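You operate a simulated robot arm through the tools that you are given. There is no shell and no other tool. Be economical: measure what you need, move in short steps, check, and stop when the job is done.

Carry out the task below with a simulated two-armed robot. There is one attempt and no reset: what you move stays moved.

TASK
Sand the rough fibres off the white stepped piece and the thick cleat.
Fine: hold the piece still, put the cork block back, lay the cleat along the frame's bored rail, then wipe the dust off the bench with the tack cloth and put it back. What is to be rubbed or washed off counts as gone when no trace of it is left.

The check looks at the end state, three seconds after you hand in, the way a careful person would. Anything else that was tipped, shoved, dropped, spilled or broken makes it a failure. Flat cloth is picked up by pressing the open fingertips on it (5 to 10 N) and closing them slowly along it; thin cloth reads only 2 to 8 mm in the jaws.

THE ROBOT
Two 7-joint arms with two-finger parallel grippers on one trunk, on a base that drives. Base frame: it is fixed to the floor where the robot stands at the start and does not move with it; the origin is under the middle of the robot, x ahead of it, y to its left, z up. Lengths are in mm, angles in degrees, forces in N, time in s.
The left shoulder is at the start at [70, 134, 1276], the right one opposite. Places, roughly: cork sanding block (6x9x5 cm) [500, 200, 900]; sanding dust on the bench [500, -300, 800]. Payload 1.57 kg a hand.
The tool frame of a hand sits at the grasp point between the pads (the TCP): z along the fingers, y along the line on which they close. The tips reach 30 mm beyond it. The gripper opens to 80 mm. The fingers are 17 mm wide and 12 mm thick; the gripper's body (40 by 82 mm) begins 80 mm behind the TCP.
Orientation is that of the tool frame in the base frame, as [roll, pitch, yaw] about the fixed x, y, z axes, in that order (R = Rz(yaw) Ry(pitch) Rx(roll)). With the fingers straight down and closing along the base's y, the tool's x points along the base's -x, its y along +y and its z along -z.

THE INTERFACE
- The arms move only by the tool nudge_tool. It takes "left_moves", "right_moves" or both (then of equal length, played together; a hand with none holds still); each is text: rows parted by semicolons, each of 7 numbers parted by spaces: the shift along the tool's x, y, z in mm, then the turn, a rotation vector about the tool's x, y, z in degrees, then the finger opening in mm, from 0 to 80. In form: x y z rx ry rz jaw; .... A call has 1 to 8 rows; each row is the pose to reach, as a shift and turn from the pose commanded when the call began, along the tool's axes at that moment. A row lasts 0.2 s, in which the tool goes at most 50 mm and 8.6 degrees; a call with a longer step from one row to the next is refused whole, and so is a gripper value outside its range. Where a pose cannot be reached the arm comes as near as it can. A force on the tool above 50 N (or 10 N above the force at the start of the call, whichever is more), or a blocked arm, ends the call early, and 0.2 s more pass. Each finger travels about 153 mm/s and halts on what it meets, pressing with about 29 N; the grip force reading is that of the motor and also rises with nothing between the fingers. The clock runs only during rows and for 0.2 s after the last one: add rows that repeat a pose to give the fingers time. It gives the time, the measured TCP pose, the force on the tool (base axes), the opening and the grip force at its end, in the units of the frame above (readings bear some noise), with the torque about the TCP (base axes, N m) and any sound that the robot's microphone picked up.
- Cameras (640 x 400 px; columns grow to the right, rows downward): "scene" is now at [130.9, -25.3, 1496.3]; the picture's right is [-0.29, -0.96, 0.00], its down [-0.62, 0.19, -0.76] and it looks along [0.72, -0.22, -0.65] (base axes); focal length 243 px, centre (320, 200). "left" rides on the left gripper at [72, 7, -122] in its tool frame; the picture's right is [-0.09, 1.00, 0.00], its down [-0.84, -0.08, -0.54] and it looks along [-0.54, -0.05, 0.84] (tool axes); focal length 238 px, centre (320, 200). "right" rides on the right gripper at [72, -7, -122] in its tool frame; the picture's right is [0.09, 1.00, 0.00], its down [-0.84, 0.08, -0.54] and it looks along [-0.54, 0.05, 0.84] (tool axes); focal length 238 px, centre (320, 200). There is no depth. A picture from a camera that has moved, and an enlarged one, comes with that camera's place and axes in the base frame and with its lens.
- grab_frame(camera): a new picture of that camera. No time passes.
- move_column(by): slides the trunk up (or, below 0, down) by that many mm; the arms and the scene camera ride with it, the base frame stays. It gives what a move gives, with no picture.
- drive_base(legs): drives the robot by 1 to 6 legs, each [ahead, left, turn to the left] in mm, mm and degrees, along the robot's own axes; the way and the turn of a leg run together, so that a leg with both is an arc; at most 1500 mm and 180 degrees a leg. The arms and the cameras ride along, it lands a little off, and it stops where it bumps. It gives what a move gives.
- head_to(pan, tilt): turns the head with the scene camera to pan (to the left, within 86 degrees either way) and tilt (down, from -29 to 69), counted from straight ahead of the robot. It gives what a move gives.
- close_up(camera, box): a new picture of the part [left, top, right, bottom] of that camera's present view, enlarged. No time passes.
- sign_off(): hands the job in; it is judged then, once.

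Go step by step. Nothing tells you exact positions but the pictures and the camera data: compare them with the known pose of the tool, close in by small moves and look again before you grip or let go. The budget is 120 turns and 100 pictures, counting those below and the enlarged ones. Unless the task says otherwise, let go and move clear before handing in, and close with one line.

The tools are called after ">>>" by a JSON object that holds its "name" and its "arguments". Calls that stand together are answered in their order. nudge_tool: Moves the arms, as the interface text tells. Its arguments: {"type":"object","properties":{"left_moves":{"type":"string"},"right_moves":{"type":"string"}},"required":[]} The other tools are called the same way: move_column (by) slides the trunk up or down; drive_base (legs) drives the base; head_to (pan, tilt) turns the head that bears the scene camera; grab_frame (camera) takes a picture; close_up (camera, box) takes an enlarged picture of a part of a camera's view; sign_off () hands the job in.

At the start:

```text
t: 0.0
left_tcp_pos: [440.5, 88.1, 1220.9]
left_tool_rot: [180.0, 0.0, -179.9]
left_contact_force: [0.3, -0.6, 0.2]
left_ft_torque: [0.02, 0.02, 0.02]
left_gripper_width: 80.1
left_grip_force: 0.0
right_tcp_pos: [377.8, -385.6, 1281.5]
right_tool_rot: [-180.0, 0.0, 179.9]
right_contact_force: [0.6, -0.1, -0.1]
right_ft_torque: [-0.02, 0.02, 0.0]
right_gripper_width: 79.7
right_grip_force: 0.1
trunk travel left (down, up): [-850.0, 90.0]
robot x, y, heading: [1.8, -0.9, 0.3]
head pan, tilt: [-17.2, 40.6]
```

scene: 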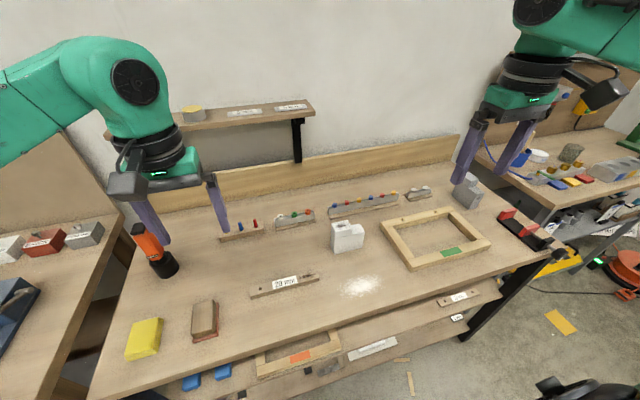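
right: 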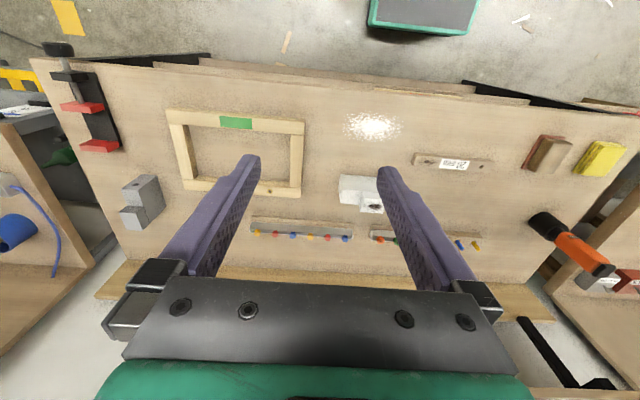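
left: 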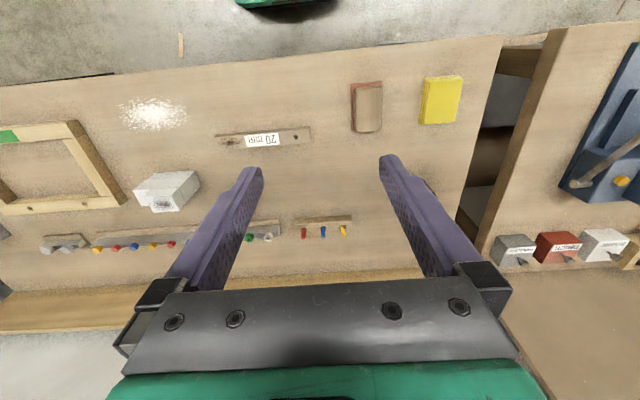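

I see a bench with the cork block, a yellow cloth, a white stepped piece, a labelled cleat, a frame and a dust patch. I'll look at them closely first.

>>> {"name": "close_up", "arguments": {"camera": "scene", "box": [110, 260, 350, 400]}}

>>> {"name": "close_up", "arguments": {"camera": "scene", "box": [310, 170, 510, 300]}}

>>> {"name": "close_up", "arguments": {"camera": "left", "box": [80, 60, 480, 260]}}

>>> {"name": "close_up", "arguments": {"camera": "right", "box": [120, 80, 520, 280]}}

```text
2.67 times, centred on (230, 330) of scene
camera zoom: at [130.9, -25.3, 1496.3], right [-0.29, -0.96, 0.0], down [-0.62, 0.19, -0.76], along [0.72, -0.22, -0.65], focal length 647 px, centre (560, -147)
```

zoom: 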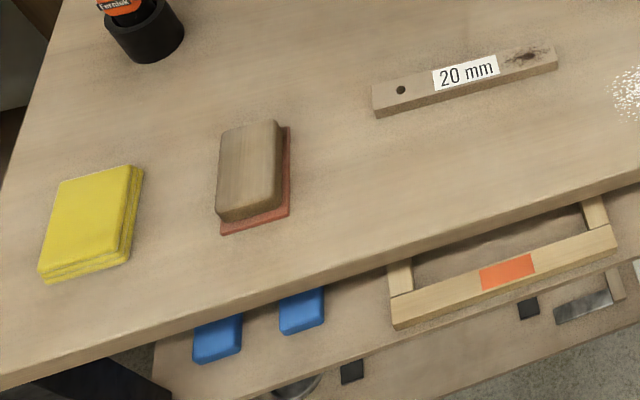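

```text
3.08 times, centred on (410, 235) of scene
camera zoom: at [130.9, -25.3, 1496.3], right [-0.29, -0.96, 0.0], down [-0.62, 0.19, -0.76], along [0.72, -0.22, -0.65], focal length 747 px, centre (43, 92)
```

zoom: 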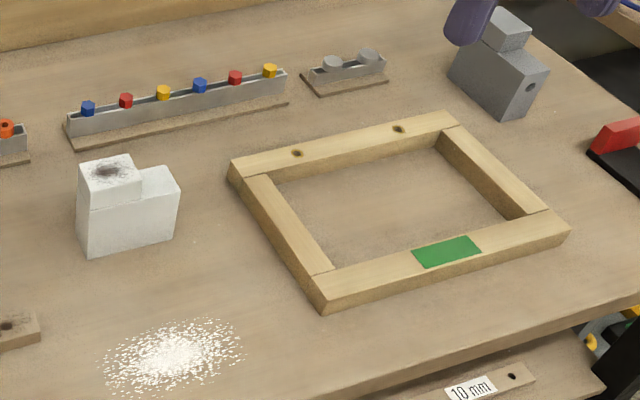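

```text
1.60 times, centred on (280, 160) of left
camera zoom: at [369.3, 95.7, 1343.4], right [0.09, 1.0, 0.0], down [0.84, -0.08, 0.54], along [0.54, -0.05, -0.84], focal length 381 px, centre (384, 264)
```

zoom: 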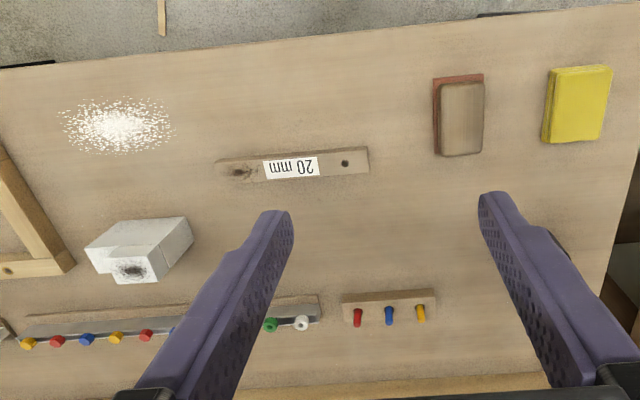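

```text
1.60 times, centred on (320, 180) of right
camera zoom: at [307.0, -392.3, 1402.3], right [-0.09, 1.0, 0.0], down [0.84, 0.08, 0.54], along [0.54, 0.05, -0.84], focal length 381 px, centre (320, 232)
```

zoom: 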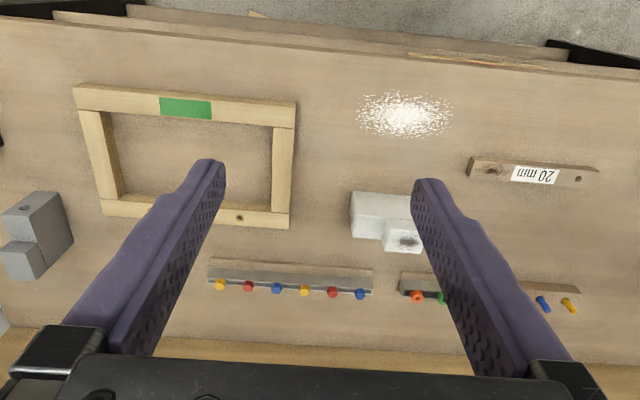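

The thick cleat is the 20 mm one, with fibres on its right end. The white piece has fibres on its upper step. The bench top is at about z=800, so I'll lower the trunk and look again.

>>> {"name": "move_column", "arguments": {"by": -280}}

>>> {"name": "grab_frame", "arguments": {"camera": "scene"}}

>>> {"name": "grab_frame", "arguments": {"camera": "right"}}

>>> {"name": "grab_frame", "arguments": {"camera": "left"}}

```text
t: 2.8
left_tcp_pos: [440.5, 89.2, 941.0]
left_tool_rot: [179.9, -0.2, -180.0]
left_contact_force: [0.6, -0.4, -1.0]
left_ft_torque: [0.0, -0.02, 0.03]
left_gripper_width: 79.9
left_grip_force: 0.1
right_tcp_pos: [378.3, -385.8, 1000.5]
right_tool_rot: [179.9, 0.2, 179.9]
right_contact_force: [-0.3, -0.8, 0.5]
right_ft_torque: [0.02, 0.0, -0.04]
right_gripper_width: 80.0
right_grip_force: 0.0
trunk travel left (down, up): [-570.0, 370.0]
robot x, y, heading: [2.0, -2.0, -0.2]
head pan, tilt: [-17.2, 40.6]
```

```text
92 pictures are left
camera scene: at [130.7, -25.4, 1216.3], right [-0.29, -0.96, 0.0], down [-0.62, 0.19, -0.76], along [0.72, -0.22, -0.65], focal length 243 px, centre (320, 200)
```

scene: 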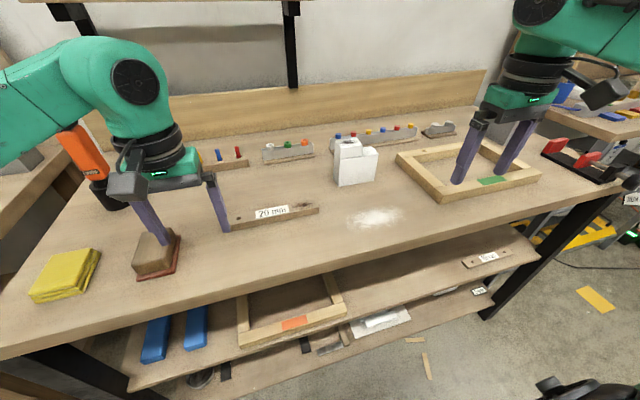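

```text
91 pictures are left
camera right: at [306.8, -392.4, 1122.3], right [-0.09, 1.0, 0.0], down [0.84, 0.08, 0.54], along [0.54, 0.05, -0.84], focal length 238 px, centre (320, 200)
```

right: 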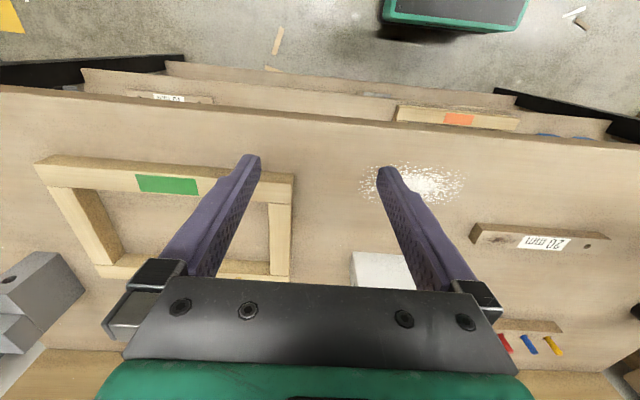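

```text
90 pictures are left
camera left: at [369.1, 95.7, 1063.4], right [0.09, 1.0, 0.0], down [0.84, -0.08, 0.54], along [0.54, -0.05, -0.84], focal length 238 px, centre (320, 200)
```

left: 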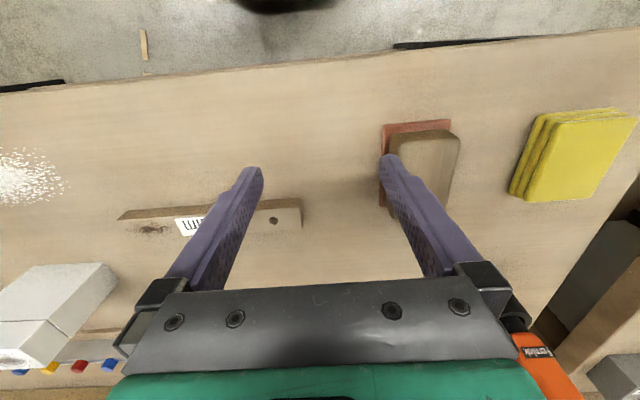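

The 20 mm cleat's top is at about z=855, so the bench is at about 835. The cork block is near (474, 178) with its top at about 880. I'll move the left hand above the block.

>>> {"name": "nudge_tool", "arguments": {"left_moves": "-17 44 -10 0 0 0 80; -34 88 -20 0 0 0 80; -34 88 -20 0 0 0 80"}}

>>> {"name": "grab_frame", "arguments": {"camera": "left"}}

>>> {"name": "grab_frame", "arguments": {"camera": "scene"}}

```text
t: 3.6
left_tcp_pos: [474.5, 179.4, 962.3]
left_tool_rot: [-180.0, 0.0, -179.8]
left_contact_force: [-0.4, 0.7, 0.4]
left_ft_torque: [-0.02, -0.01, 0.0]
left_gripper_width: 80.2
left_grip_force: 0.0
right_tcp_pos: [377.6, -386.5, 1000.1]
right_tool_rot: [179.9, 0.1, 179.9]
right_contact_force: [-0.2, 0.1, -0.7]
right_ft_torque: [0.03, 0.02, -0.01]
right_gripper_width: 80.2
right_grip_force: 0.0
trunk travel left (down, up): [-570.0, 370.0]
robot x, y, heading: [1.8, -5.1, -0.0]
head pan, tilt: [-17.2, 40.6]
```

```text
89 pictures are left
camera left: at [402.7, 185.5, 1085.1], right [0.09, 1.0, 0.0], down [0.84, -0.08, 0.54], along [0.54, -0.05, -0.84], focal length 238 px, centre (320, 200)
```

left: 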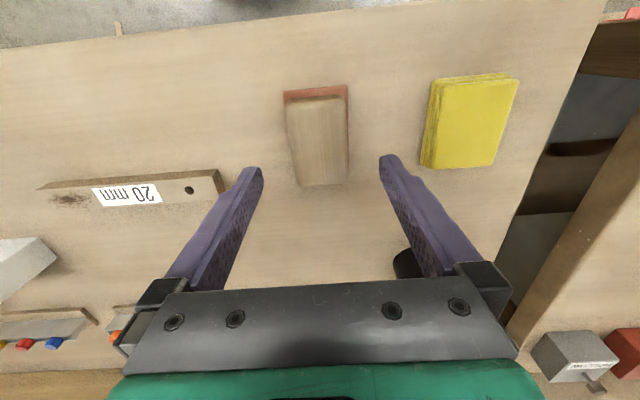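

```text
88 pictures are left
camera scene: at [130.7, -26.2, 1216.2], right [-0.3, -0.96, 0.0], down [-0.62, 0.19, -0.76], along [0.72, -0.22, -0.65], focal length 243 px, centre (320, 200)
```

scene: 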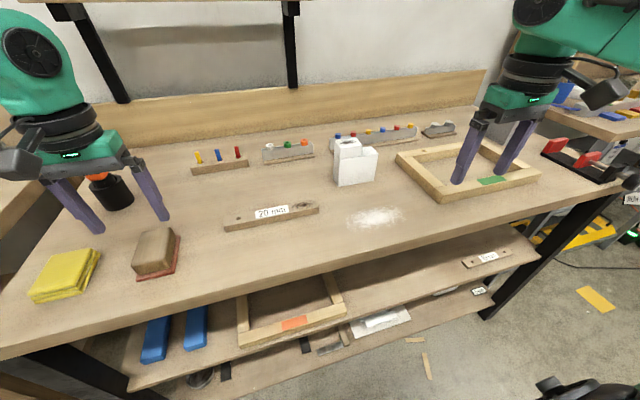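

The block is axis-aligned and centred at about (477, 180). I'll descend and grip it across y.

>>> {"name": "nudge_tool", "arguments": {"left_moves": "-3 1 40 0 0 0 80; -3 1 70 0 0 0 80; -3 1 88 0 0 0 80; -3 1 88 0 0 0 80"}}

>>> {"name": "grab_frame", "arguments": {"camera": "left"}}

>>> {"name": "close_up", "arguments": {"camera": "scene", "box": [20, 150, 260, 300]}}

```text
t: 4.6
left_tcp_pos: [479.0, 179.4, 871.8]
left_tool_rot: [180.0, 0.0, -179.9]
left_contact_force: [0.0, -1.0, 0.0]
left_ft_torque: [-0.01, -0.01, -0.01]
left_gripper_width: 79.9
left_grip_force: 0.1
right_tcp_pos: [377.7, -384.6, 1001.7]
right_tool_rot: [-179.9, 0.1, 179.9]
right_contact_force: [-0.9, 0.7, 0.2]
right_ft_torque: [-0.01, 0.03, 0.02]
right_gripper_width: 80.2
right_grip_force: 0.1
trunk travel left (down, up): [-570.0, 370.0]
robot x, y, heading: [-3.6, 2.4, 0.1]
head pan, tilt: [-17.2, 40.6]
```

```text
87 pictures are left
camera left: at [406.5, 186.7, 995.6], right [0.09, 1.0, 0.0], down [0.84, -0.08, 0.54], along [0.54, -0.05, -0.84], focal length 238 px, centre (320, 200)
```

left: 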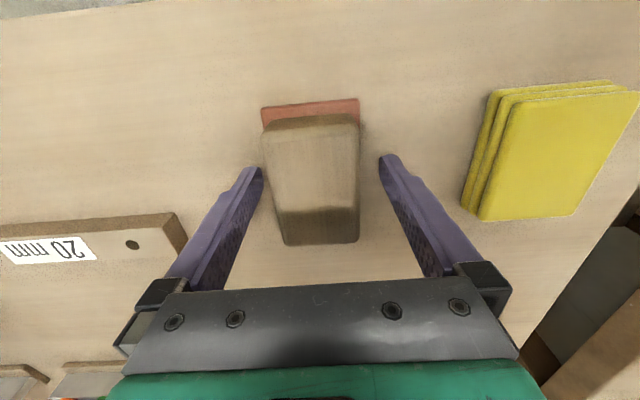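

```text
2.67 times, centred on (140, 225) of scene
camera zoom: at [130.7, -25.5, 1216.3], right [-0.29, -0.96, 0.0], down [-0.62, 0.19, -0.76], along [0.72, -0.22, -0.65], focal length 647 px, centre (800, 133)
```

zoom: 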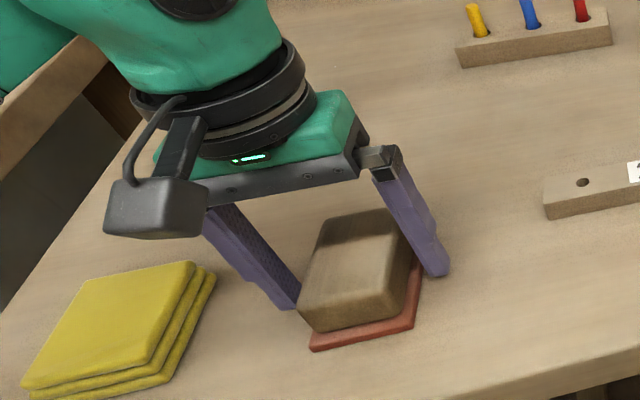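

The tips sit beside the cork just above the red sole, so I'll close on it.

>>> {"name": "nudge_tool", "arguments": {"left_moves": "0 0 0 0 0 0 62; 0 0 0 0 0 0 50; 0 0 0 0 0 0 40; 0 0 0 0 0 0 40; 0 0 0 0 0 0 40"}}

>>> {"name": "close_up", "arguments": {"camera": "scene", "box": [20, 150, 260, 300]}}

```text
t: 5.8
left_tcp_pos: [479.0, 180.7, 872.8]
left_tool_rot: [180.0, 0.1, -180.0]
left_contact_force: [-0.1, 0.0, 0.0]
left_ft_torque: [-0.01, -0.01, -0.02]
left_gripper_width: 59.4
left_grip_force: 29.5
right_tcp_pos: [377.9, -385.5, 1002.1]
right_tool_rot: [179.9, -0.1, 179.9]
right_contact_force: [-0.1, 0.5, 0.1]
right_ft_torque: [-0.03, 0.02, -0.03]
right_gripper_width: 80.1
right_grip_force: 0.2
trunk travel left (down, up): [-570.0, 370.0]
robot x, y, heading: [-1.5, -1.1, 0.2]
head pan, tilt: [-17.2, 40.6]
```

```text
2.67 times, centred on (140, 225) of scene
camera zoom: at [130.9, -25.3, 1216.2], right [-0.29, -0.96, 0.0], down [-0.62, 0.19, -0.76], along [0.72, -0.22, -0.65], focal length 647 px, centre (800, 133)
```

zoom: 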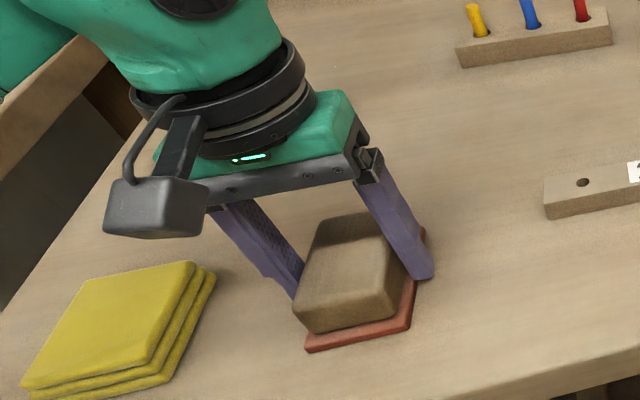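

The jaws hold 59.4 mm. I'll check with the hand camera whether that is the cork body or only the sole.

>>> {"name": "close_up", "arguments": {"camera": "left", "box": [200, 80, 440, 260]}}

```text
2.22 times, centred on (320, 170) of left
camera zoom: at [406.7, 186.7, 995.8], right [0.09, 1.0, 0.0], down [0.84, -0.08, 0.54], along [0.54, -0.05, -0.84], focal length 530 px, centre (320, 267)
```

zoom: 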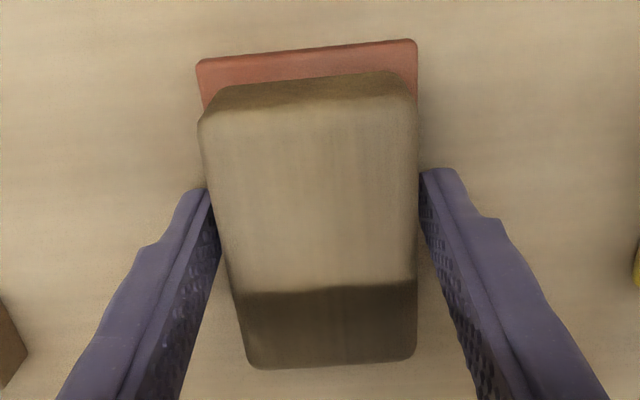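

The grip is on the cork body, so I'll lift slightly and view the block from the scene camera.

>>> {"name": "nudge_tool", "arguments": {"left_moves": "0 0 -15 0 0 0 40; 0 0 -50 0 0 0 40; 0 0 -90 0 0 0 40; 0 0 -90 0 0 0 40"}}

>>> {"name": "close_up", "arguments": {"camera": "scene", "box": [20, 110, 260, 260]}}

```text
t: 6.8
left_tcp_pos: [478.5, 179.8, 963.9]
left_tool_rot: [-180.0, 0.0, -179.9]
left_contact_force: [0.3, 0.4, -1.4]
left_ft_torque: [-0.01, -0.02, -0.01]
left_gripper_width: 59.3
left_grip_force: 28.7
right_tcp_pos: [378.3, -384.3, 1000.6]
right_tool_rot: [-179.9, 0.1, -180.0]
right_contact_force: [0.3, 0.6, 0.0]
right_ft_torque: [-0.02, 0.03, 0.05]
right_gripper_width: 79.9
right_grip_force: 0.0
trunk travel left (down, up): [-570.0, 370.0]
robot x, y, heading: [1.1, 0.2, -0.0]
head pan, tilt: [-17.2, 40.6]
```

```text
2.67 times, centred on (140, 185) of scene
camera zoom: at [131.4, -24.9, 1216.2], right [-0.29, -0.96, 0.0], down [-0.62, 0.19, -0.76], along [0.72, -0.22, -0.65], focal length 647 px, centre (800, 240)
```

zoom: 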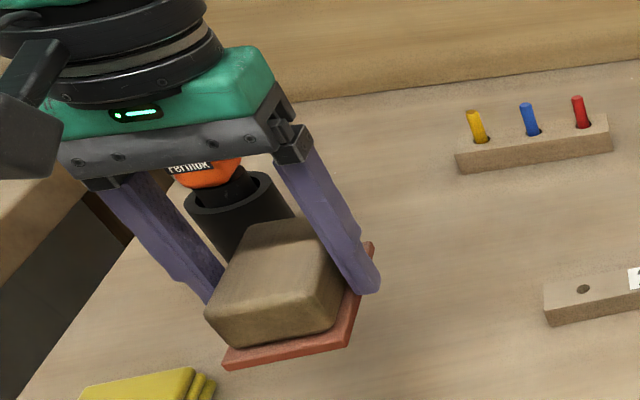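

The block is lifted cleanly. I'll drive right so the white piece is in front of the robot, then look.

>>> {"name": "drive_base", "arguments": {"legs": [[0, -260, 0]]}}

>>> {"name": "head_to", "arguments": {"pan": 0, "tilt": 40}}

>>> {"name": "grab_frame", "arguments": {"camera": "scene"}}

>>> {"name": "grab_frame", "arguments": {"camera": "left"}}

```text
t: 8.7
left_tcp_pos: [478.7, -78.4, 963.9]
left_tool_rot: [-180.0, 0.0, -179.8]
left_contact_force: [-1.0, -0.2, -0.8]
left_ft_torque: [0.02, 0.04, 0.03]
left_gripper_width: 59.5
left_grip_force: 29.1
right_tcp_pos: [381.0, -644.3, 1001.4]
right_tool_rot: [-179.9, 0.1, 180.0]
right_contact_force: [0.4, -0.5, 0.4]
right_ft_torque: [0.02, -0.01, 0.02]
right_gripper_width: 80.1
right_grip_force: 0.1
trunk travel left (down, up): [-570.0, 370.0]
robot x, y, heading: [-1.2, -259.1, 0.1]
head pan, tilt: [-17.2, 40.6]
```

```text
t: 9.5
left_tcp_pos: [478.3, -79.2, 963.1]
left_tool_rot: [-179.9, 0.1, -179.8]
left_contact_force: [0.2, 0.3, -2.4]
left_ft_torque: [-0.01, 0.01, 0.01]
left_gripper_width: 59.1
left_grip_force: 29.0
right_tcp_pos: [380.3, -643.0, 1001.0]
right_tool_rot: [180.0, 0.0, -179.8]
right_contact_force: [-0.1, 0.6, -0.2]
right_ft_torque: [0.0, -0.01, -0.02]
right_gripper_width: 80.2
right_grip_force: 0.0
trunk travel left (down, up): [-570.0, 370.0]
robot x, y, heading: [-3.0, -263.1, 0.1]
head pan, tilt: [0.0, 40.0]
```

```text
82 pictures are left
camera scene: at [135.7, -260.0, 1217.2], right [0.0, -1.0, 0.0], down [-0.64, 0.0, -0.77], along [0.77, 0.0, -0.64], focal length 243 px, centre (320, 200)
```

scene: 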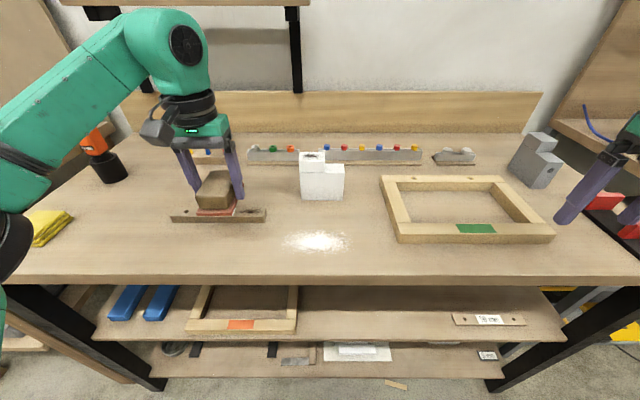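

```text
81 pictures are left
camera left: at [406.5, -72.2, 1085.9], right [0.09, 1.0, 0.0], down [0.84, -0.07, 0.54], along [0.54, -0.05, -0.84], focal length 238 px, centre (320, 200)
```

left: 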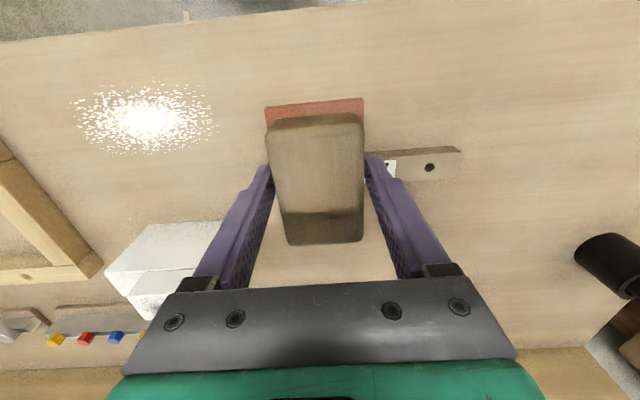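

Now I have a straight view, so I'll zoom on the white piece and on the frame.

>>> {"name": "close_up", "arguments": {"camera": "scene", "box": [270, 140, 366, 200]}}

>>> {"name": "close_up", "arguments": {"camera": "scene", "box": [370, 140, 562, 260]}}

```text
6.67 times, centred on (318, 170) of scene
camera zoom: at [135.7, -260.0, 1217.2], right [0.0, -1.0, 0.0], down [-0.64, 0.0, -0.77], along [0.77, 0.0, -0.64], focal length 1618 px, centre (333, 400)
```

zoom: 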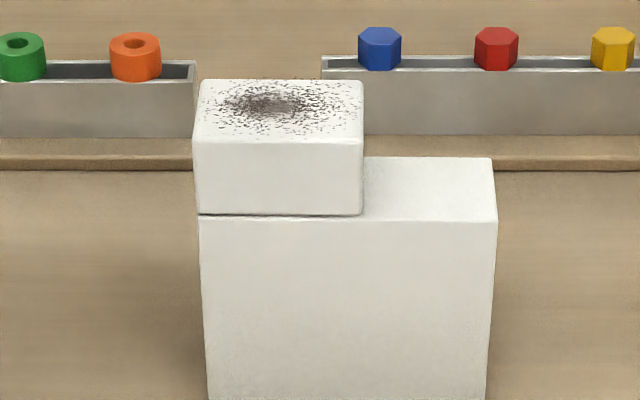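

```text
3.33 times, centred on (466, 200) of scene
camera zoom: at [135.7, -260.0, 1217.2], right [0.0, -1.0, 0.0], down [-0.64, 0.0, -0.77], along [0.77, 0.0, -0.64], focal length 809 px, centre (-167, 200)
```

zoom: 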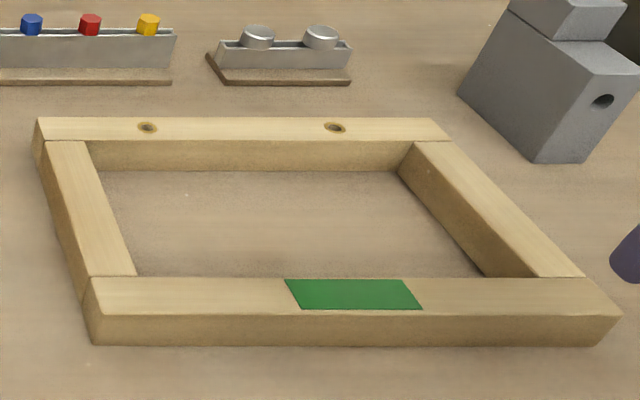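

The white piece spans x≈599–638 and y≈-315 to -215, with its lower step at about z 912 and its top at about 943. The right hand will grip its lower step across x, leaning from the -y side, so I'll rotate that hand first.

>>> {"name": "nudge_tool", "arguments": {"right_moves": "-15 19 -5 0 0 -8.5 80; -30 38 -10 0 0 -17 80; -45 57 -15 0 0 -25.5 80; -60 76 -20 0 0 -34 80; -75 95 -25 0 0 -42.5 80; -90 114 -30 0 0 -51 80; -105 133 -35 0 0 -59.5 80; -120 152 -40 0 0 -68 80"}}

```text
t: 11.3
left_tcp_pos: [479.5, -78.0, 962.1]
left_tool_rot: [-179.9, -0.1, -179.7]
left_contact_force: [0.0, 0.9, -0.8]
left_ft_torque: [0.0, 0.06, 0.02]
left_gripper_width: 59.1
left_grip_force: 28.8
right_tcp_pos: [501.0, -489.4, 1040.6]
right_tool_rot: [180.0, 0.0, -111.7]
right_contact_force: [-0.1, -0.9, -0.3]
right_ft_torque: [-0.05, 0.0, 0.01]
right_gripper_width: 79.8
right_grip_force: 0.0
trunk travel left (down, up): [-570.0, 370.0]
robot x, y, heading: [0.8, -262.8, 0.3]
head pan, tilt: [0.0, 40.0]
```

>>> {"name": "nudge_tool", "arguments": {"right_moves": "0 0 0 0 0 -7.2 80; 0 0 0 0 0 -14.5 80; 0 0 0 0 0 -21.7 80; 0 0 0 0 0 -21.7 80"}}

```text
t: 12.3
left_tcp_pos: [478.5, -79.4, 962.8]
left_tool_rot: [180.0, 0.0, -179.8]
left_contact_force: [0.4, -0.1, -1.4]
left_ft_torque: [-0.01, 0.0, 0.0]
left_gripper_width: 59.3
left_grip_force: 28.6
right_tcp_pos: [499.8, -490.3, 1040.6]
right_tool_rot: [-180.0, 0.0, -90.2]
right_contact_force: [0.4, -0.4, 0.5]
right_ft_torque: [0.03, 0.01, -0.03]
right_gripper_width: 79.8
right_grip_force: 0.0
trunk travel left (down, up): [-570.0, 370.0]
robot x, y, heading: [2.4, -260.1, 0.1]
head pan, tilt: [0.0, 40.0]
```

>>> {"name": "nudge_tool", "arguments": {"right_moves": "-22 -30 10 0 -7.5 0 80; -45 -60 20 0 -15 0 80; -67 -90 30 0 -22.5 0 80; -90 -118 40 0 -30 0 80; -90 -118 40 0 -30 0 80"}}

>>> {"name": "grab_frame", "arguments": {"camera": "scene"}}

>>> {"name": "grab_frame", "arguments": {"camera": "right"}}

```text
t: 13.5
left_tcp_pos: [477.7, -78.8, 964.1]
left_tool_rot: [-180.0, 0.1, -179.6]
left_contact_force: [-0.9, 0.6, -0.6]
left_ft_torque: [0.05, 0.0, 0.01]
left_gripper_width: 59.4
left_grip_force: 28.6
right_tcp_pos: [556.0, -415.5, 989.7]
right_tool_rot: [-179.7, 30.3, -90.1]
right_contact_force: [0.3, 0.3, -0.7]
right_ft_torque: [0.03, -0.05, 0.0]
right_gripper_width: 80.1
right_grip_force: 0.0
right hand out of reach, approached as far as the arm can: row 1, 2, 3, 4, 5
trunk travel left (down, up): [-570.0, 370.0]
robot x, y, heading: [-5.7, -264.4, 0.2]
head pan, tilt: [0.0, 40.0]
```

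```text
78 pictures are left
camera scene: at [134.3, -260.9, 1217.4], right [0.0, -1.0, 0.0], down [-0.64, 0.0, -0.77], along [0.77, 0.0, -0.64], focal length 243 px, centre (320, 200)
```

scene: 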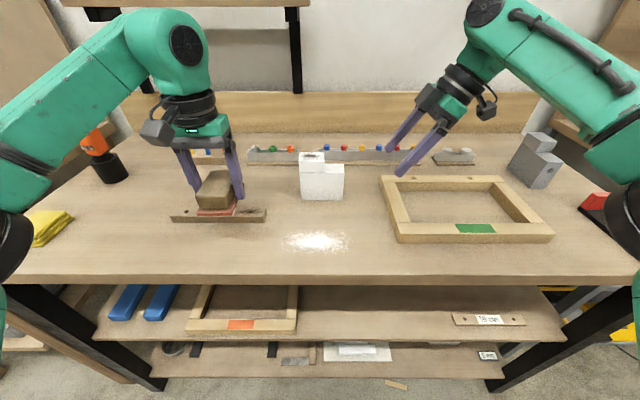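

```text
77 pictures are left
camera right: at [563.7, -540.5, 1057.2], right [-1.0, -0.07, -0.05], down [-0.08, 0.45, 0.89], along [-0.04, 0.89, -0.46], focal length 238 px, centre (320, 200)
```

right: 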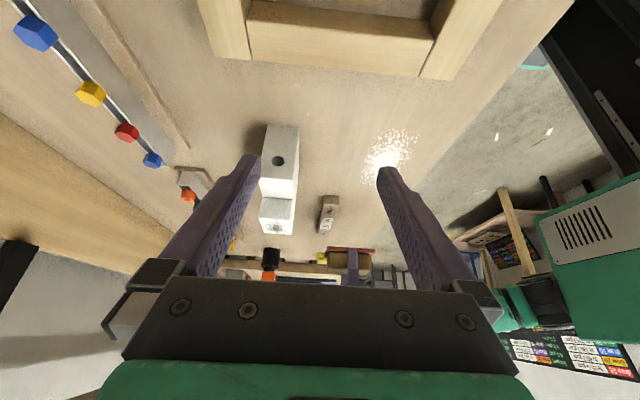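

The right arm is short of reach at x≈556, so I'll drive a little closer to the bench. First I'll look down to check for clearance.

>>> {"name": "head_to", "arguments": {"pan": 0, "tilt": 69}}

>>> {"name": "grab_frame", "arguments": {"camera": "scene"}}

```text
t: 14.4
left_tcp_pos: [477.9, -80.1, 964.1]
left_tool_rot: [-180.0, 0.0, -179.6]
left_contact_force: [-0.5, 0.3, -1.6]
left_ft_torque: [0.01, 0.01, 0.03]
left_gripper_width: 59.1
left_grip_force: 28.8
right_tcp_pos: [557.7, -414.4, 988.2]
right_tool_rot: [-179.9, 30.0, -90.2]
right_contact_force: [0.1, 0.1, 0.3]
right_ft_torque: [0.01, -0.04, 0.0]
right_gripper_width: 80.3
right_grip_force: 0.0
trunk travel left (down, up): [-570.0, 370.0]
robot x, y, heading: [-4.3, -259.4, 0.1]
head pan, tilt: [0.0, 68.8]
```

```text
76 pictures are left
camera scene: at [106.7, -260.0, 1181.1], right [0.0, -1.0, 0.0], down [-0.93, 0.0, -0.36], along [0.36, 0.0, -0.93], focal length 243 px, centre (320, 200)
```

scene: 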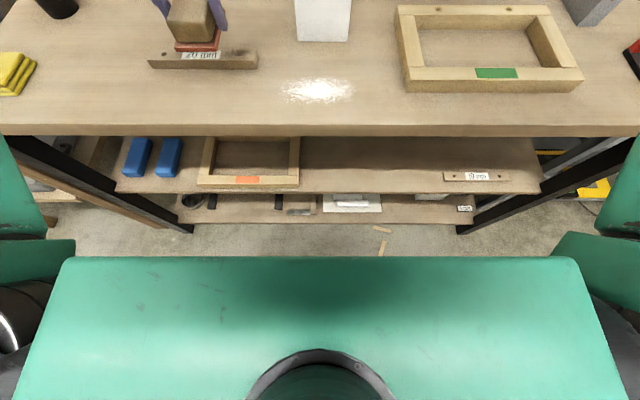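

The base front is at x≤258 and the bench edge is near 380, so driving forward 100 is safe.

>>> {"name": "drive_base", "arguments": {"legs": [[100, 0, 0]]}}

>>> {"name": "head_to", "arguments": {"pan": 0, "tilt": 45}}

>>> {"name": "grab_frame", "arguments": {"camera": "scene"}}

```text
t: 15.6
left_tcp_pos: [579.2, -77.9, 962.6]
left_tool_rot: [-179.9, 0.0, -179.7]
left_contact_force: [-0.5, -0.3, -0.3]
left_ft_torque: [-0.03, 0.01, -0.02]
left_gripper_width: 59.2
left_grip_force: 28.8
right_tcp_pos: [658.6, -414.9, 987.7]
right_tool_rot: [-179.9, 30.0, -90.1]
right_contact_force: [0.1, -0.6, 0.0]
right_ft_torque: [0.01, 0.02, -0.01]
right_gripper_width: 79.8
right_grip_force: 0.1
trunk travel left (down, up): [-570.0, 370.0]
robot x, y, heading: [100.1, -260.6, 0.5]
head pan, tilt: [0.0, 68.8]
```

```text
t: 16.5
left_tcp_pos: [578.9, -78.2, 964.3]
left_tool_rot: [-180.0, 0.0, -179.7]
left_contact_force: [-0.1, -0.9, -1.4]
left_ft_torque: [-0.02, -0.03, -0.04]
left_gripper_width: 59.1
left_grip_force: 29.0
right_tcp_pos: [660.3, -417.0, 987.2]
right_tool_rot: [-179.8, 30.1, -90.1]
right_contact_force: [-1.1, -0.4, -0.3]
right_ft_torque: [-0.01, -0.03, 0.01]
right_gripper_width: 80.1
right_grip_force: 0.1
trunk travel left (down, up): [-570.0, 370.0]
robot x, y, heading: [100.5, -262.8, 0.3]
head pan, tilt: [0.0, 45.0]
```

```text
75 pictures are left
camera scene: at [232.8, -259.6, 1209.9], right [0.0, -1.0, 0.0], down [-0.71, 0.0, -0.71], along [0.71, 0.0, -0.71], focal length 243 px, centre (320, 200)
```

scene: 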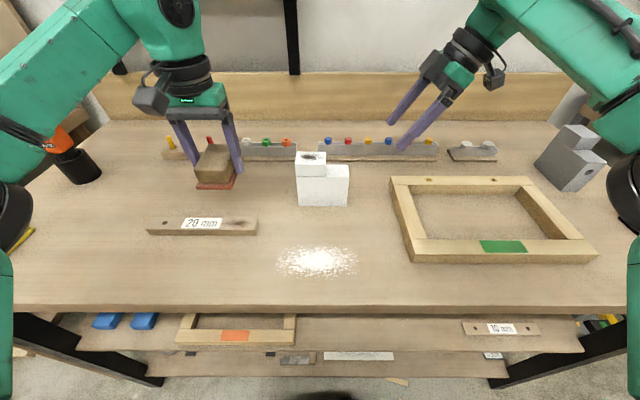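

>>> {"name": "close_up", "arguments": {"camera": "scene", "box": [272, 140, 368, 212]}}

>>> {"name": "grab_frame", "arguments": {"camera": "right"}}

```text
5.56 times, centred on (320, 176) of scene
camera zoom: at [232.8, -259.6, 1209.9], right [0.0, -1.0, 0.0], down [-0.71, 0.0, -0.71], along [0.71, 0.0, -0.71], focal length 1348 px, centre (320, 333)
```

zoom: 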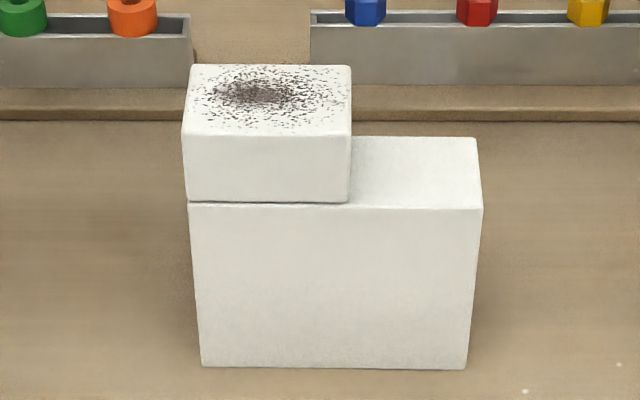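

```text
73 pictures are left
camera right: at [665.7, -539.5, 1057.3], right [-1.0, -0.08, -0.05], down [-0.08, 0.45, 0.89], along [-0.05, 0.89, -0.46], focal length 238 px, centre (320, 200)
```

right: 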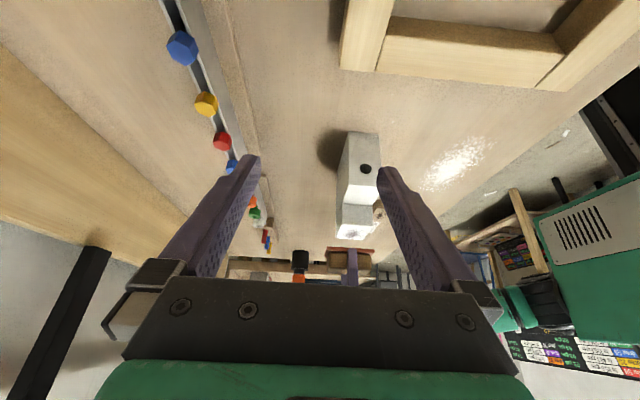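

The piece is at x≈584–623, y -315 to -215, with the lower step at z≈918 and the top at about 949. I'll pre-position the right hand along its approach line.

>>> {"name": "nudge_tool", "arguments": {"right_moves": "-26 29 20 0 0 0 80; -52 57 45 0 0 0 80; -52 57 75 0 0 0 80; -52 57 75 0 0 0 80"}}

>>> {"name": "grab_frame", "arguments": {"camera": "right"}}

>>> {"name": "close_up", "arguments": {"camera": "scene", "box": [260, 120, 452, 240]}}

```text
t: 17.5
left_tcp_pos: [579.8, -78.1, 964.2]
left_tool_rot: [-179.9, 0.0, -179.6]
left_contact_force: [0.3, 0.7, -1.0]
left_ft_torque: [-0.03, -0.03, -0.03]
left_gripper_width: 59.2
left_grip_force: 29.4
right_tcp_pos: [603.2, -331.7, 949.7]
right_tool_rot: [-179.8, 29.9, -90.2]
right_contact_force: [-0.2, 0.5, 0.6]
right_ft_torque: [0.02, -0.03, -0.02]
right_gripper_width: 80.0
right_grip_force: 0.1
trunk travel left (down, up): [-570.0, 370.0]
robot x, y, heading: [97.6, -259.6, 0.1]
head pan, tilt: [0.0, 45.0]
```

```text
72 pictures are left
camera right: at [609.2, -456.4, 1019.2], right [-1.0, -0.08, -0.05], down [-0.08, 0.45, 0.89], along [-0.05, 0.89, -0.46], focal length 238 px, centre (320, 200)
```

right: 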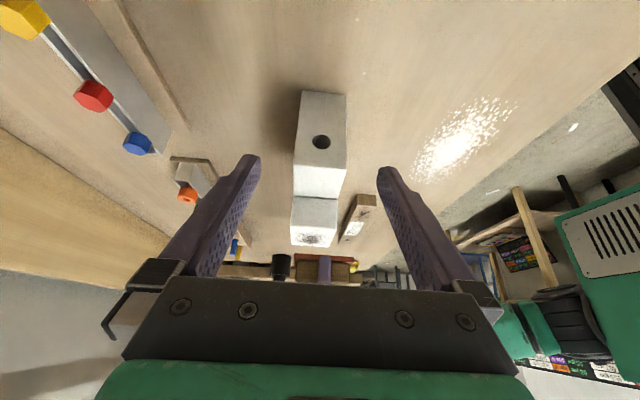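

```text
3.33 times, centred on (356, 180) of scene
camera zoom: at [232.4, -259.7, 1210.0], right [0.0, -1.0, 0.0], down [-0.71, 0.0, -0.71], along [0.71, 0.0, -0.71], focal length 809 px, centre (200, 267)
```

zoom: 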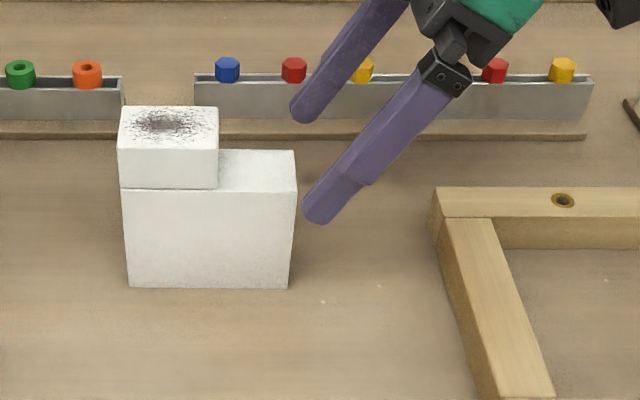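

The piece is centred between the fingers, so I'll advance 62 mm along the tool and check.

>>> {"name": "nudge_tool", "arguments": {"right_moves": "0 0 20 0 0 0 80; 0 0 40 0 0 0 80; 0 0 62 0 0 0 80; 0 0 62 0 0 0 80"}}

>>> {"name": "close_up", "arguments": {"camera": "right", "box": [160, 60, 480, 260]}}

>>> {"name": "close_up", "arguments": {"camera": "scene", "box": [260, 120, 452, 240]}}

```text
t: 18.5
left_tcp_pos: [579.6, -79.0, 963.5]
left_tool_rot: [180.0, -0.1, -179.7]
left_contact_force: [-0.6, 0.1, -1.0]
left_ft_torque: [-0.01, 0.03, -0.03]
left_gripper_width: 59.4
left_grip_force: 29.6
right_tcp_pos: [602.7, -300.4, 896.5]
right_tool_rot: [-179.8, 30.0, -90.1]
right_contact_force: [1.4, 0.3, -0.3]
right_ft_torque: [0.08, -0.02, -0.01]
right_gripper_width: 80.1
right_grip_force: 0.1
trunk travel left (down, up): [-570.0, 370.0]
robot x, y, heading: [99.0, -259.0, 0.1]
head pan, tilt: [0.0, 45.0]
```

```text
2.00 times, centred on (320, 160) of right
camera zoom: at [609.6, -425.3, 965.2], right [-1.0, -0.08, -0.05], down [-0.08, 0.45, 0.89], along [-0.05, 0.89, -0.46], focal length 477 px, centre (320, 280)
```

zoom: 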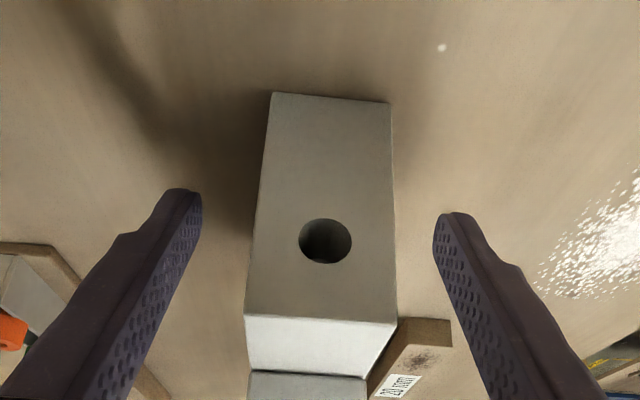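

```text
3.33 times, centred on (356, 180) of scene
camera zoom: at [232.9, -259.8, 1210.0], right [0.0, -1.0, 0.0], down [-0.71, 0.0, -0.71], along [0.71, 0.0, -0.71], focal length 809 px, centre (200, 267)
```

zoom: 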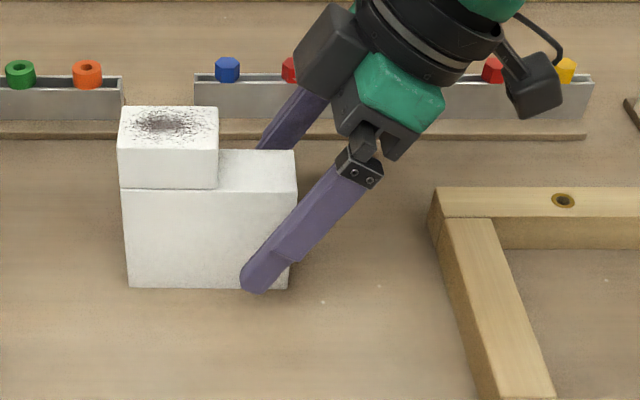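

Nicely straddled. I'll shift about 1.5 mm and close slowly.

>>> {"name": "nudge_tool", "arguments": {"right_moves": "0 1.5 0 0 0 0 60; 0 1.5 0 0 0 0 48; 0 1.5 0 0 0 0 42; 0 1.5 0 0 0 0 36; 0 1.5 0 0 0 0 30; 0 1.5 0 0 0 0 30"}}

>>> {"name": "close_up", "arguments": {"camera": "scene", "box": [260, 120, 452, 240]}}

```text
t: 19.9
left_tcp_pos: [579.3, -78.4, 963.6]
left_tool_rot: [-180.0, 0.0, -179.7]
left_contact_force: [0.7, 0.2, -1.9]
left_ft_torque: [0.0, 0.02, 0.01]
left_gripper_width: 59.7
left_grip_force: 29.3
right_tcp_pos: [600.9, -300.5, 894.8]
right_tool_rot: [180.0, 30.0, -90.2]
right_contact_force: [1.6, -0.4, 1.2]
right_ft_torque: [-0.01, -0.04, -0.03]
right_gripper_width: 39.9
right_grip_force: 29.3
trunk travel left (down, up): [-570.0, 370.0]
robot x, y, heading: [100.8, -257.0, 0.1]
head pan, tilt: [0.0, 45.0]
```

```text
3.33 times, centred on (356, 180) of scene
camera zoom: at [233.3, -259.6, 1209.9], right [0.0, -1.0, 0.0], down [-0.71, 0.0, -0.71], along [0.71, 0.0, -0.71], focal length 809 px, centre (200, 267)
```

zoom: 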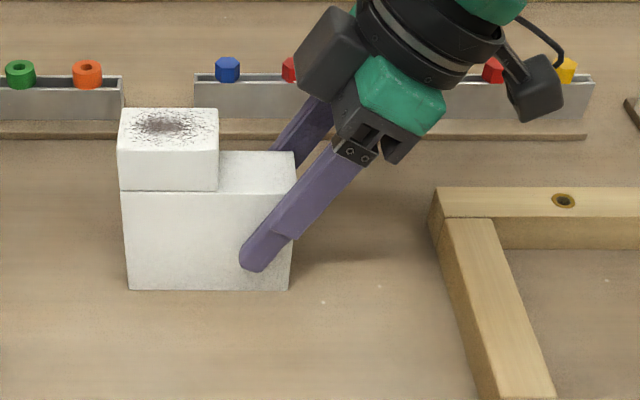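

The piece is held at 39.9 mm. Now I'll raise the left hand and move the cork block over the fibre face.

>>> {"name": "nudge_tool", "arguments": {"left_moves": "0 0 -30 0 0 0 40; 0 0 -60 0 0 0 40; -8 -45 -62 0 0 0 40; -16 -90 -62 0 0 0 40; -20 -130 -62 0 0 0 40; -22 -161 -62 0 0 0 40; -22 -161 -62 0 0 0 40"}}

>>> {"name": "grab_frame", "arguments": {"camera": "scene"}}

>>> {"name": "grab_frame", "arguments": {"camera": "left"}}

```text
t: 21.5
left_tcp_pos: [602.9, -239.4, 1024.6]
left_tool_rot: [179.9, 0.0, -179.7]
left_contact_force: [0.4, -0.2, -0.5]
left_ft_torque: [0.01, 0.02, 0.0]
left_gripper_width: 59.3
left_grip_force: 29.3
right_tcp_pos: [600.6, -300.7, 895.5]
right_tool_rot: [-179.9, 30.0, -90.1]
right_contact_force: [-0.1, -0.8, -1.1]
right_ft_torque: [0.1, 0.05, 0.02]
right_gripper_width: 40.1
right_grip_force: 29.1
trunk travel left (down, up): [-570.0, 370.0]
robot x, y, heading: [102.2, -255.6, 0.2]
head pan, tilt: [0.0, 45.0]
```

```text
67 pictures are left
camera scene: at [233.1, -259.2, 1209.9], right [0.0, -1.0, 0.0], down [-0.71, 0.0, -0.71], along [0.71, 0.0, -0.71], focal length 243 px, centre (320, 200)
```

scene: 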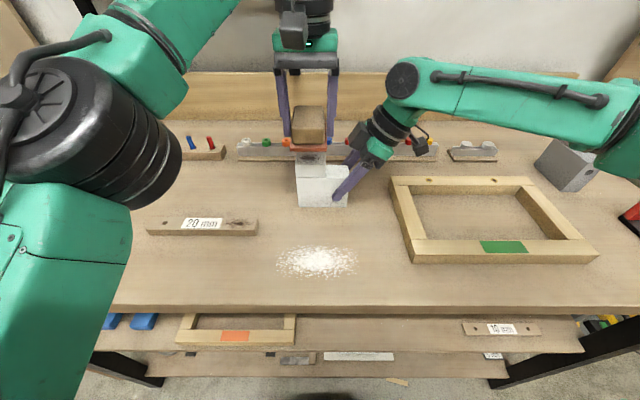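

```text
66 pictures are left
camera left: at [531.5, -232.2, 1146.9], right [0.09, 1.0, 0.0], down [0.84, -0.07, 0.54], along [0.54, -0.05, -0.84], focal length 238 px, centre (320, 200)
```

left: 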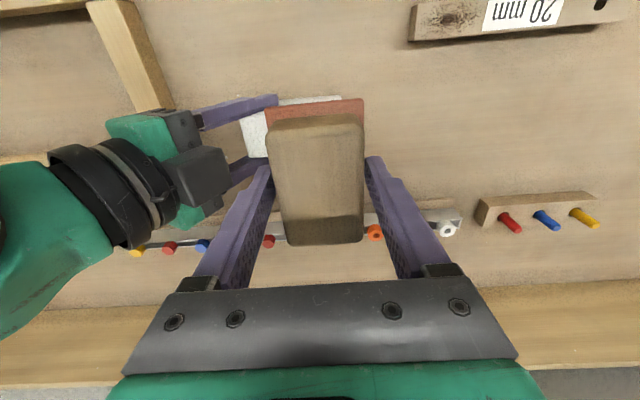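

Clear of the other hand. Now I'll descend toward contact in small steps.

>>> {"name": "nudge_tool", "arguments": {"left_moves": "0 -2 12 0 0 0 40; 0 -2 20 0 0 0 40; 0 -2 26 0 0 0 40; 0 -2 26 0 0 0 40"}}

>>> {"name": "close_up", "arguments": {"camera": "scene", "box": [260, 110, 388, 210]}}

```text
t: 22.5
left_tcp_pos: [602.0, -240.3, 998.8]
left_tool_rot: [179.9, 0.0, -179.7]
left_contact_force: [0.4, -0.9, -1.6]
left_ft_torque: [0.04, 0.04, 0.01]
left_gripper_width: 59.2
left_grip_force: 29.2
right_tcp_pos: [600.6, -300.9, 895.7]
right_tool_rot: [-179.9, 30.0, -90.1]
right_contact_force: [-0.5, 0.3, -0.8]
right_ft_torque: [-0.02, 0.09, 0.01]
right_gripper_width: 39.8
right_grip_force: 29.0
trunk travel left (down, up): [-570.0, 370.0]
robot x, y, heading: [103.3, -258.1, 0.1]
head pan, tilt: [0.0, 45.0]
```

```text
4.00 times, centred on (324, 160) of scene
camera zoom: at [233.1, -259.7, 1209.9], right [0.0, -1.0, 0.0], down [-0.71, 0.0, -0.71], along [0.71, 0.0, -0.71], focal length 971 px, centre (304, 360)
```

zoom: 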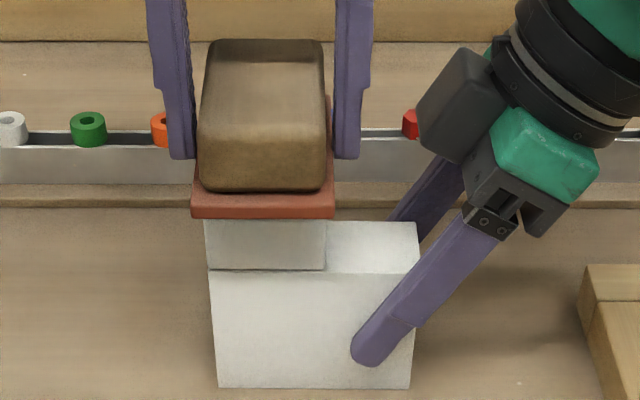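

>>> {"name": "nudge_tool", "arguments": {"left_moves": "0 0 3 0 0 0 40; 0 0 6 0 0 0 40; 0 0 9 0 0 0 40; 0 0 9 0 0 0 40"}}

```text
t: 23.5
left_tcp_pos: [602.0, -241.3, 990.2]
left_tool_rot: [-180.0, 0.0, -179.7]
left_contact_force: [-0.3, -0.1, -0.6]
left_ft_torque: [0.0, 0.0, -0.01]
left_gripper_width: 59.3
left_grip_force: 28.7
right_tcp_pos: [600.5, -300.4, 895.8]
right_tool_rot: [-180.0, 30.0, -90.0]
right_contact_force: [-0.7, 0.0, 0.2]
right_ft_torque: [-0.02, 0.07, 0.01]
right_gripper_width: 40.0
right_grip_force: 29.0
trunk travel left (down, up): [-570.0, 370.0]
robot x, y, heading: [100.1, -258.6, 0.2]
head pan, tilt: [0.0, 45.0]
```

>>> {"name": "nudge_tool", "arguments": {"left_moves": "0 0 2 0 0 0 40; 0 0 4 0 0 0 40; 0 0 6 0 0 0 40; 0 0 6 0 0 0 40"}}

>>> {"name": "close_up", "arguments": {"camera": "scene", "box": [260, 110, 388, 210]}}

```text
t: 24.5
left_tcp_pos: [601.9, -239.8, 985.3]
left_tool_rot: [180.0, 0.0, -179.7]
left_contact_force: [-0.3, 0.9, -1.4]
left_ft_torque: [-0.01, -0.02, 0.0]
left_gripper_width: 59.4
left_grip_force: 29.1
right_tcp_pos: [601.3, -300.9, 896.4]
right_tool_rot: [-179.9, 30.0, -90.1]
right_contact_force: [-0.6, 0.3, 0.7]
right_ft_torque: [0.0, 0.1, 0.0]
right_gripper_width: 39.8
right_grip_force: 28.9
trunk travel left (down, up): [-570.0, 370.0]
robot x, y, heading: [101.8, -262.0, 0.0]
head pan, tilt: [0.0, 45.0]
```

```text
4.00 times, centred on (324, 160) of scene
camera zoom: at [233.1, -259.7, 1209.9], right [0.0, -1.0, 0.0], down [-0.71, 0.0, -0.71], along [0.71, 0.0, -0.71], focal length 971 px, centre (304, 360)
```

zoom: 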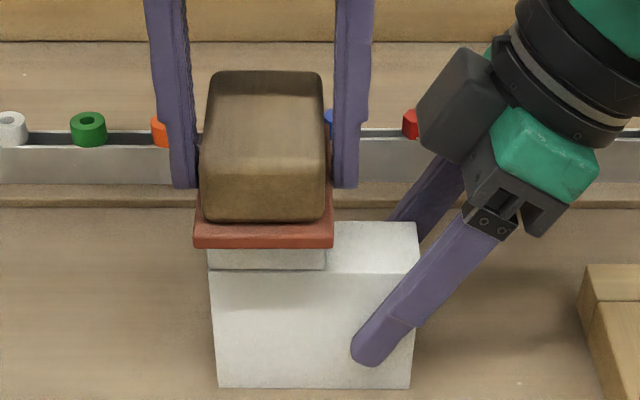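

>>> {"name": "nudge_tool", "arguments": {"left_moves": "0 0 2 0 0 0 40; 0 0 4 0 0 0 40; 0 0 6 0 0 0 40; 0 0 6 0 0 0 40"}}

>>> {"name": "close_up", "arguments": {"camera": "scene", "box": [280, 130, 360, 180]}}

```text
t: 25.5
left_tcp_pos: [600.3, -241.2, 982.0]
left_tool_rot: [-179.8, 0.3, -179.7]
left_contact_force: [1.3, 2.7, 42.2]
left_ft_torque: [0.21, -0.06, -0.01]
left_gripper_width: 59.7
left_grip_force: 29.3
right_tcp_pos: [599.8, -300.6, 895.2]
right_tool_rot: [-179.9, 29.9, -90.2]
right_contact_force: [8.3, 0.8, -13.7]
right_ft_torque: [-0.11, -0.3, -0.73]
right_gripper_width: 39.8
right_grip_force: 28.7
trunk travel left (down, up): [-570.0, 370.0]
robot x, y, heading: [105.9, -261.2, 0.2]
head pan, tilt: [0.0, 45.0]
```

```text
8.00 times, centred on (320, 155) of scene
camera zoom: at [231.5, -259.1, 1210.4], right [0.0, -1.0, 0.0], down [-0.71, 0.0, -0.71], along [0.71, 0.0, -0.71], focal length 1941 px, centre (320, 560)
```

zoom: 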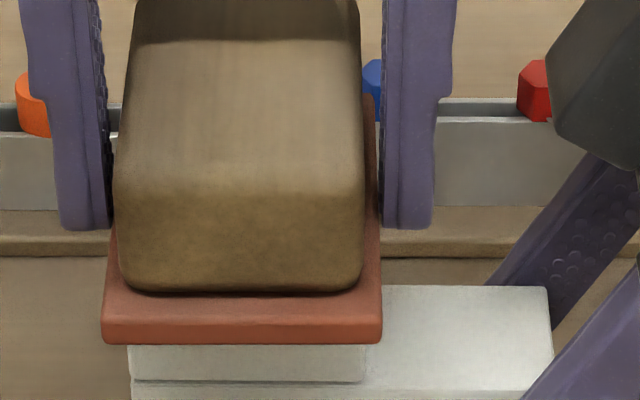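

Contact is made at 42 N, which is a little high. I'll ease off and stroke along x.

>>> {"name": "nudge_tool", "arguments": {"left_moves": "0 0 -2 0 0 0 40; 12 0 -2 0 0 0 40; 0 2 -2 0 0 0 40; -12 2 -2 0 0 0 40; 0 -2 -2 0 0 0 40; 12 -2 -2 0 0 0 40; -10 0 -2 0 0 0 40; 0 0 -2 0 0 0 40"}}

>>> {"name": "close_up", "arguments": {"camera": "scene", "box": [260, 110, 388, 210]}}

```text
t: 27.3
left_tcp_pos: [604.4, -243.2, 981.2]
left_tool_rot: [179.9, 0.4, -179.5]
left_contact_force: [14.7, -3.0, 26.9]
left_ft_torque: [-0.17, -0.57, 0.0]
left_gripper_width: 59.3
left_grip_force: 28.9
right_tcp_pos: [599.7, -301.6, 897.0]
right_tool_rot: [-179.7, 30.1, -89.9]
right_contact_force: [-4.8, -0.4, -2.6]
right_ft_torque: [0.42, -0.52, 0.02]
right_gripper_width: 39.7
right_grip_force: 28.7
trunk travel left (down, up): [-570.0, 370.0]
robot x, y, heading: [104.9, -255.8, 0.1]
head pan, tilt: [0.0, 45.0]
```

```text
4.00 times, centred on (324, 160) of scene
camera zoom: at [231.9, -260.5, 1210.3], right [0.0, -1.0, 0.0], down [-0.71, 0.0, -0.71], along [0.71, 0.0, -0.71], focal length 971 px, centre (304, 360)
```

zoom: 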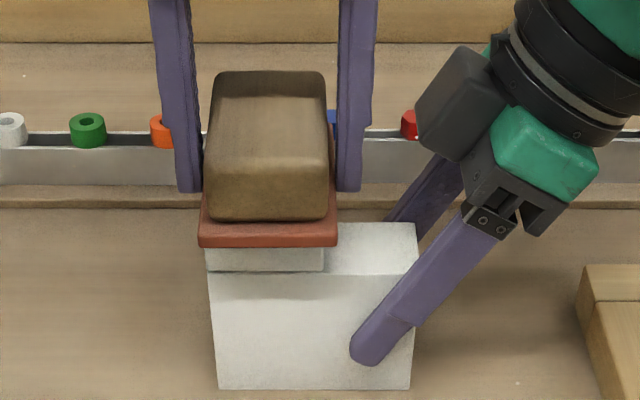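

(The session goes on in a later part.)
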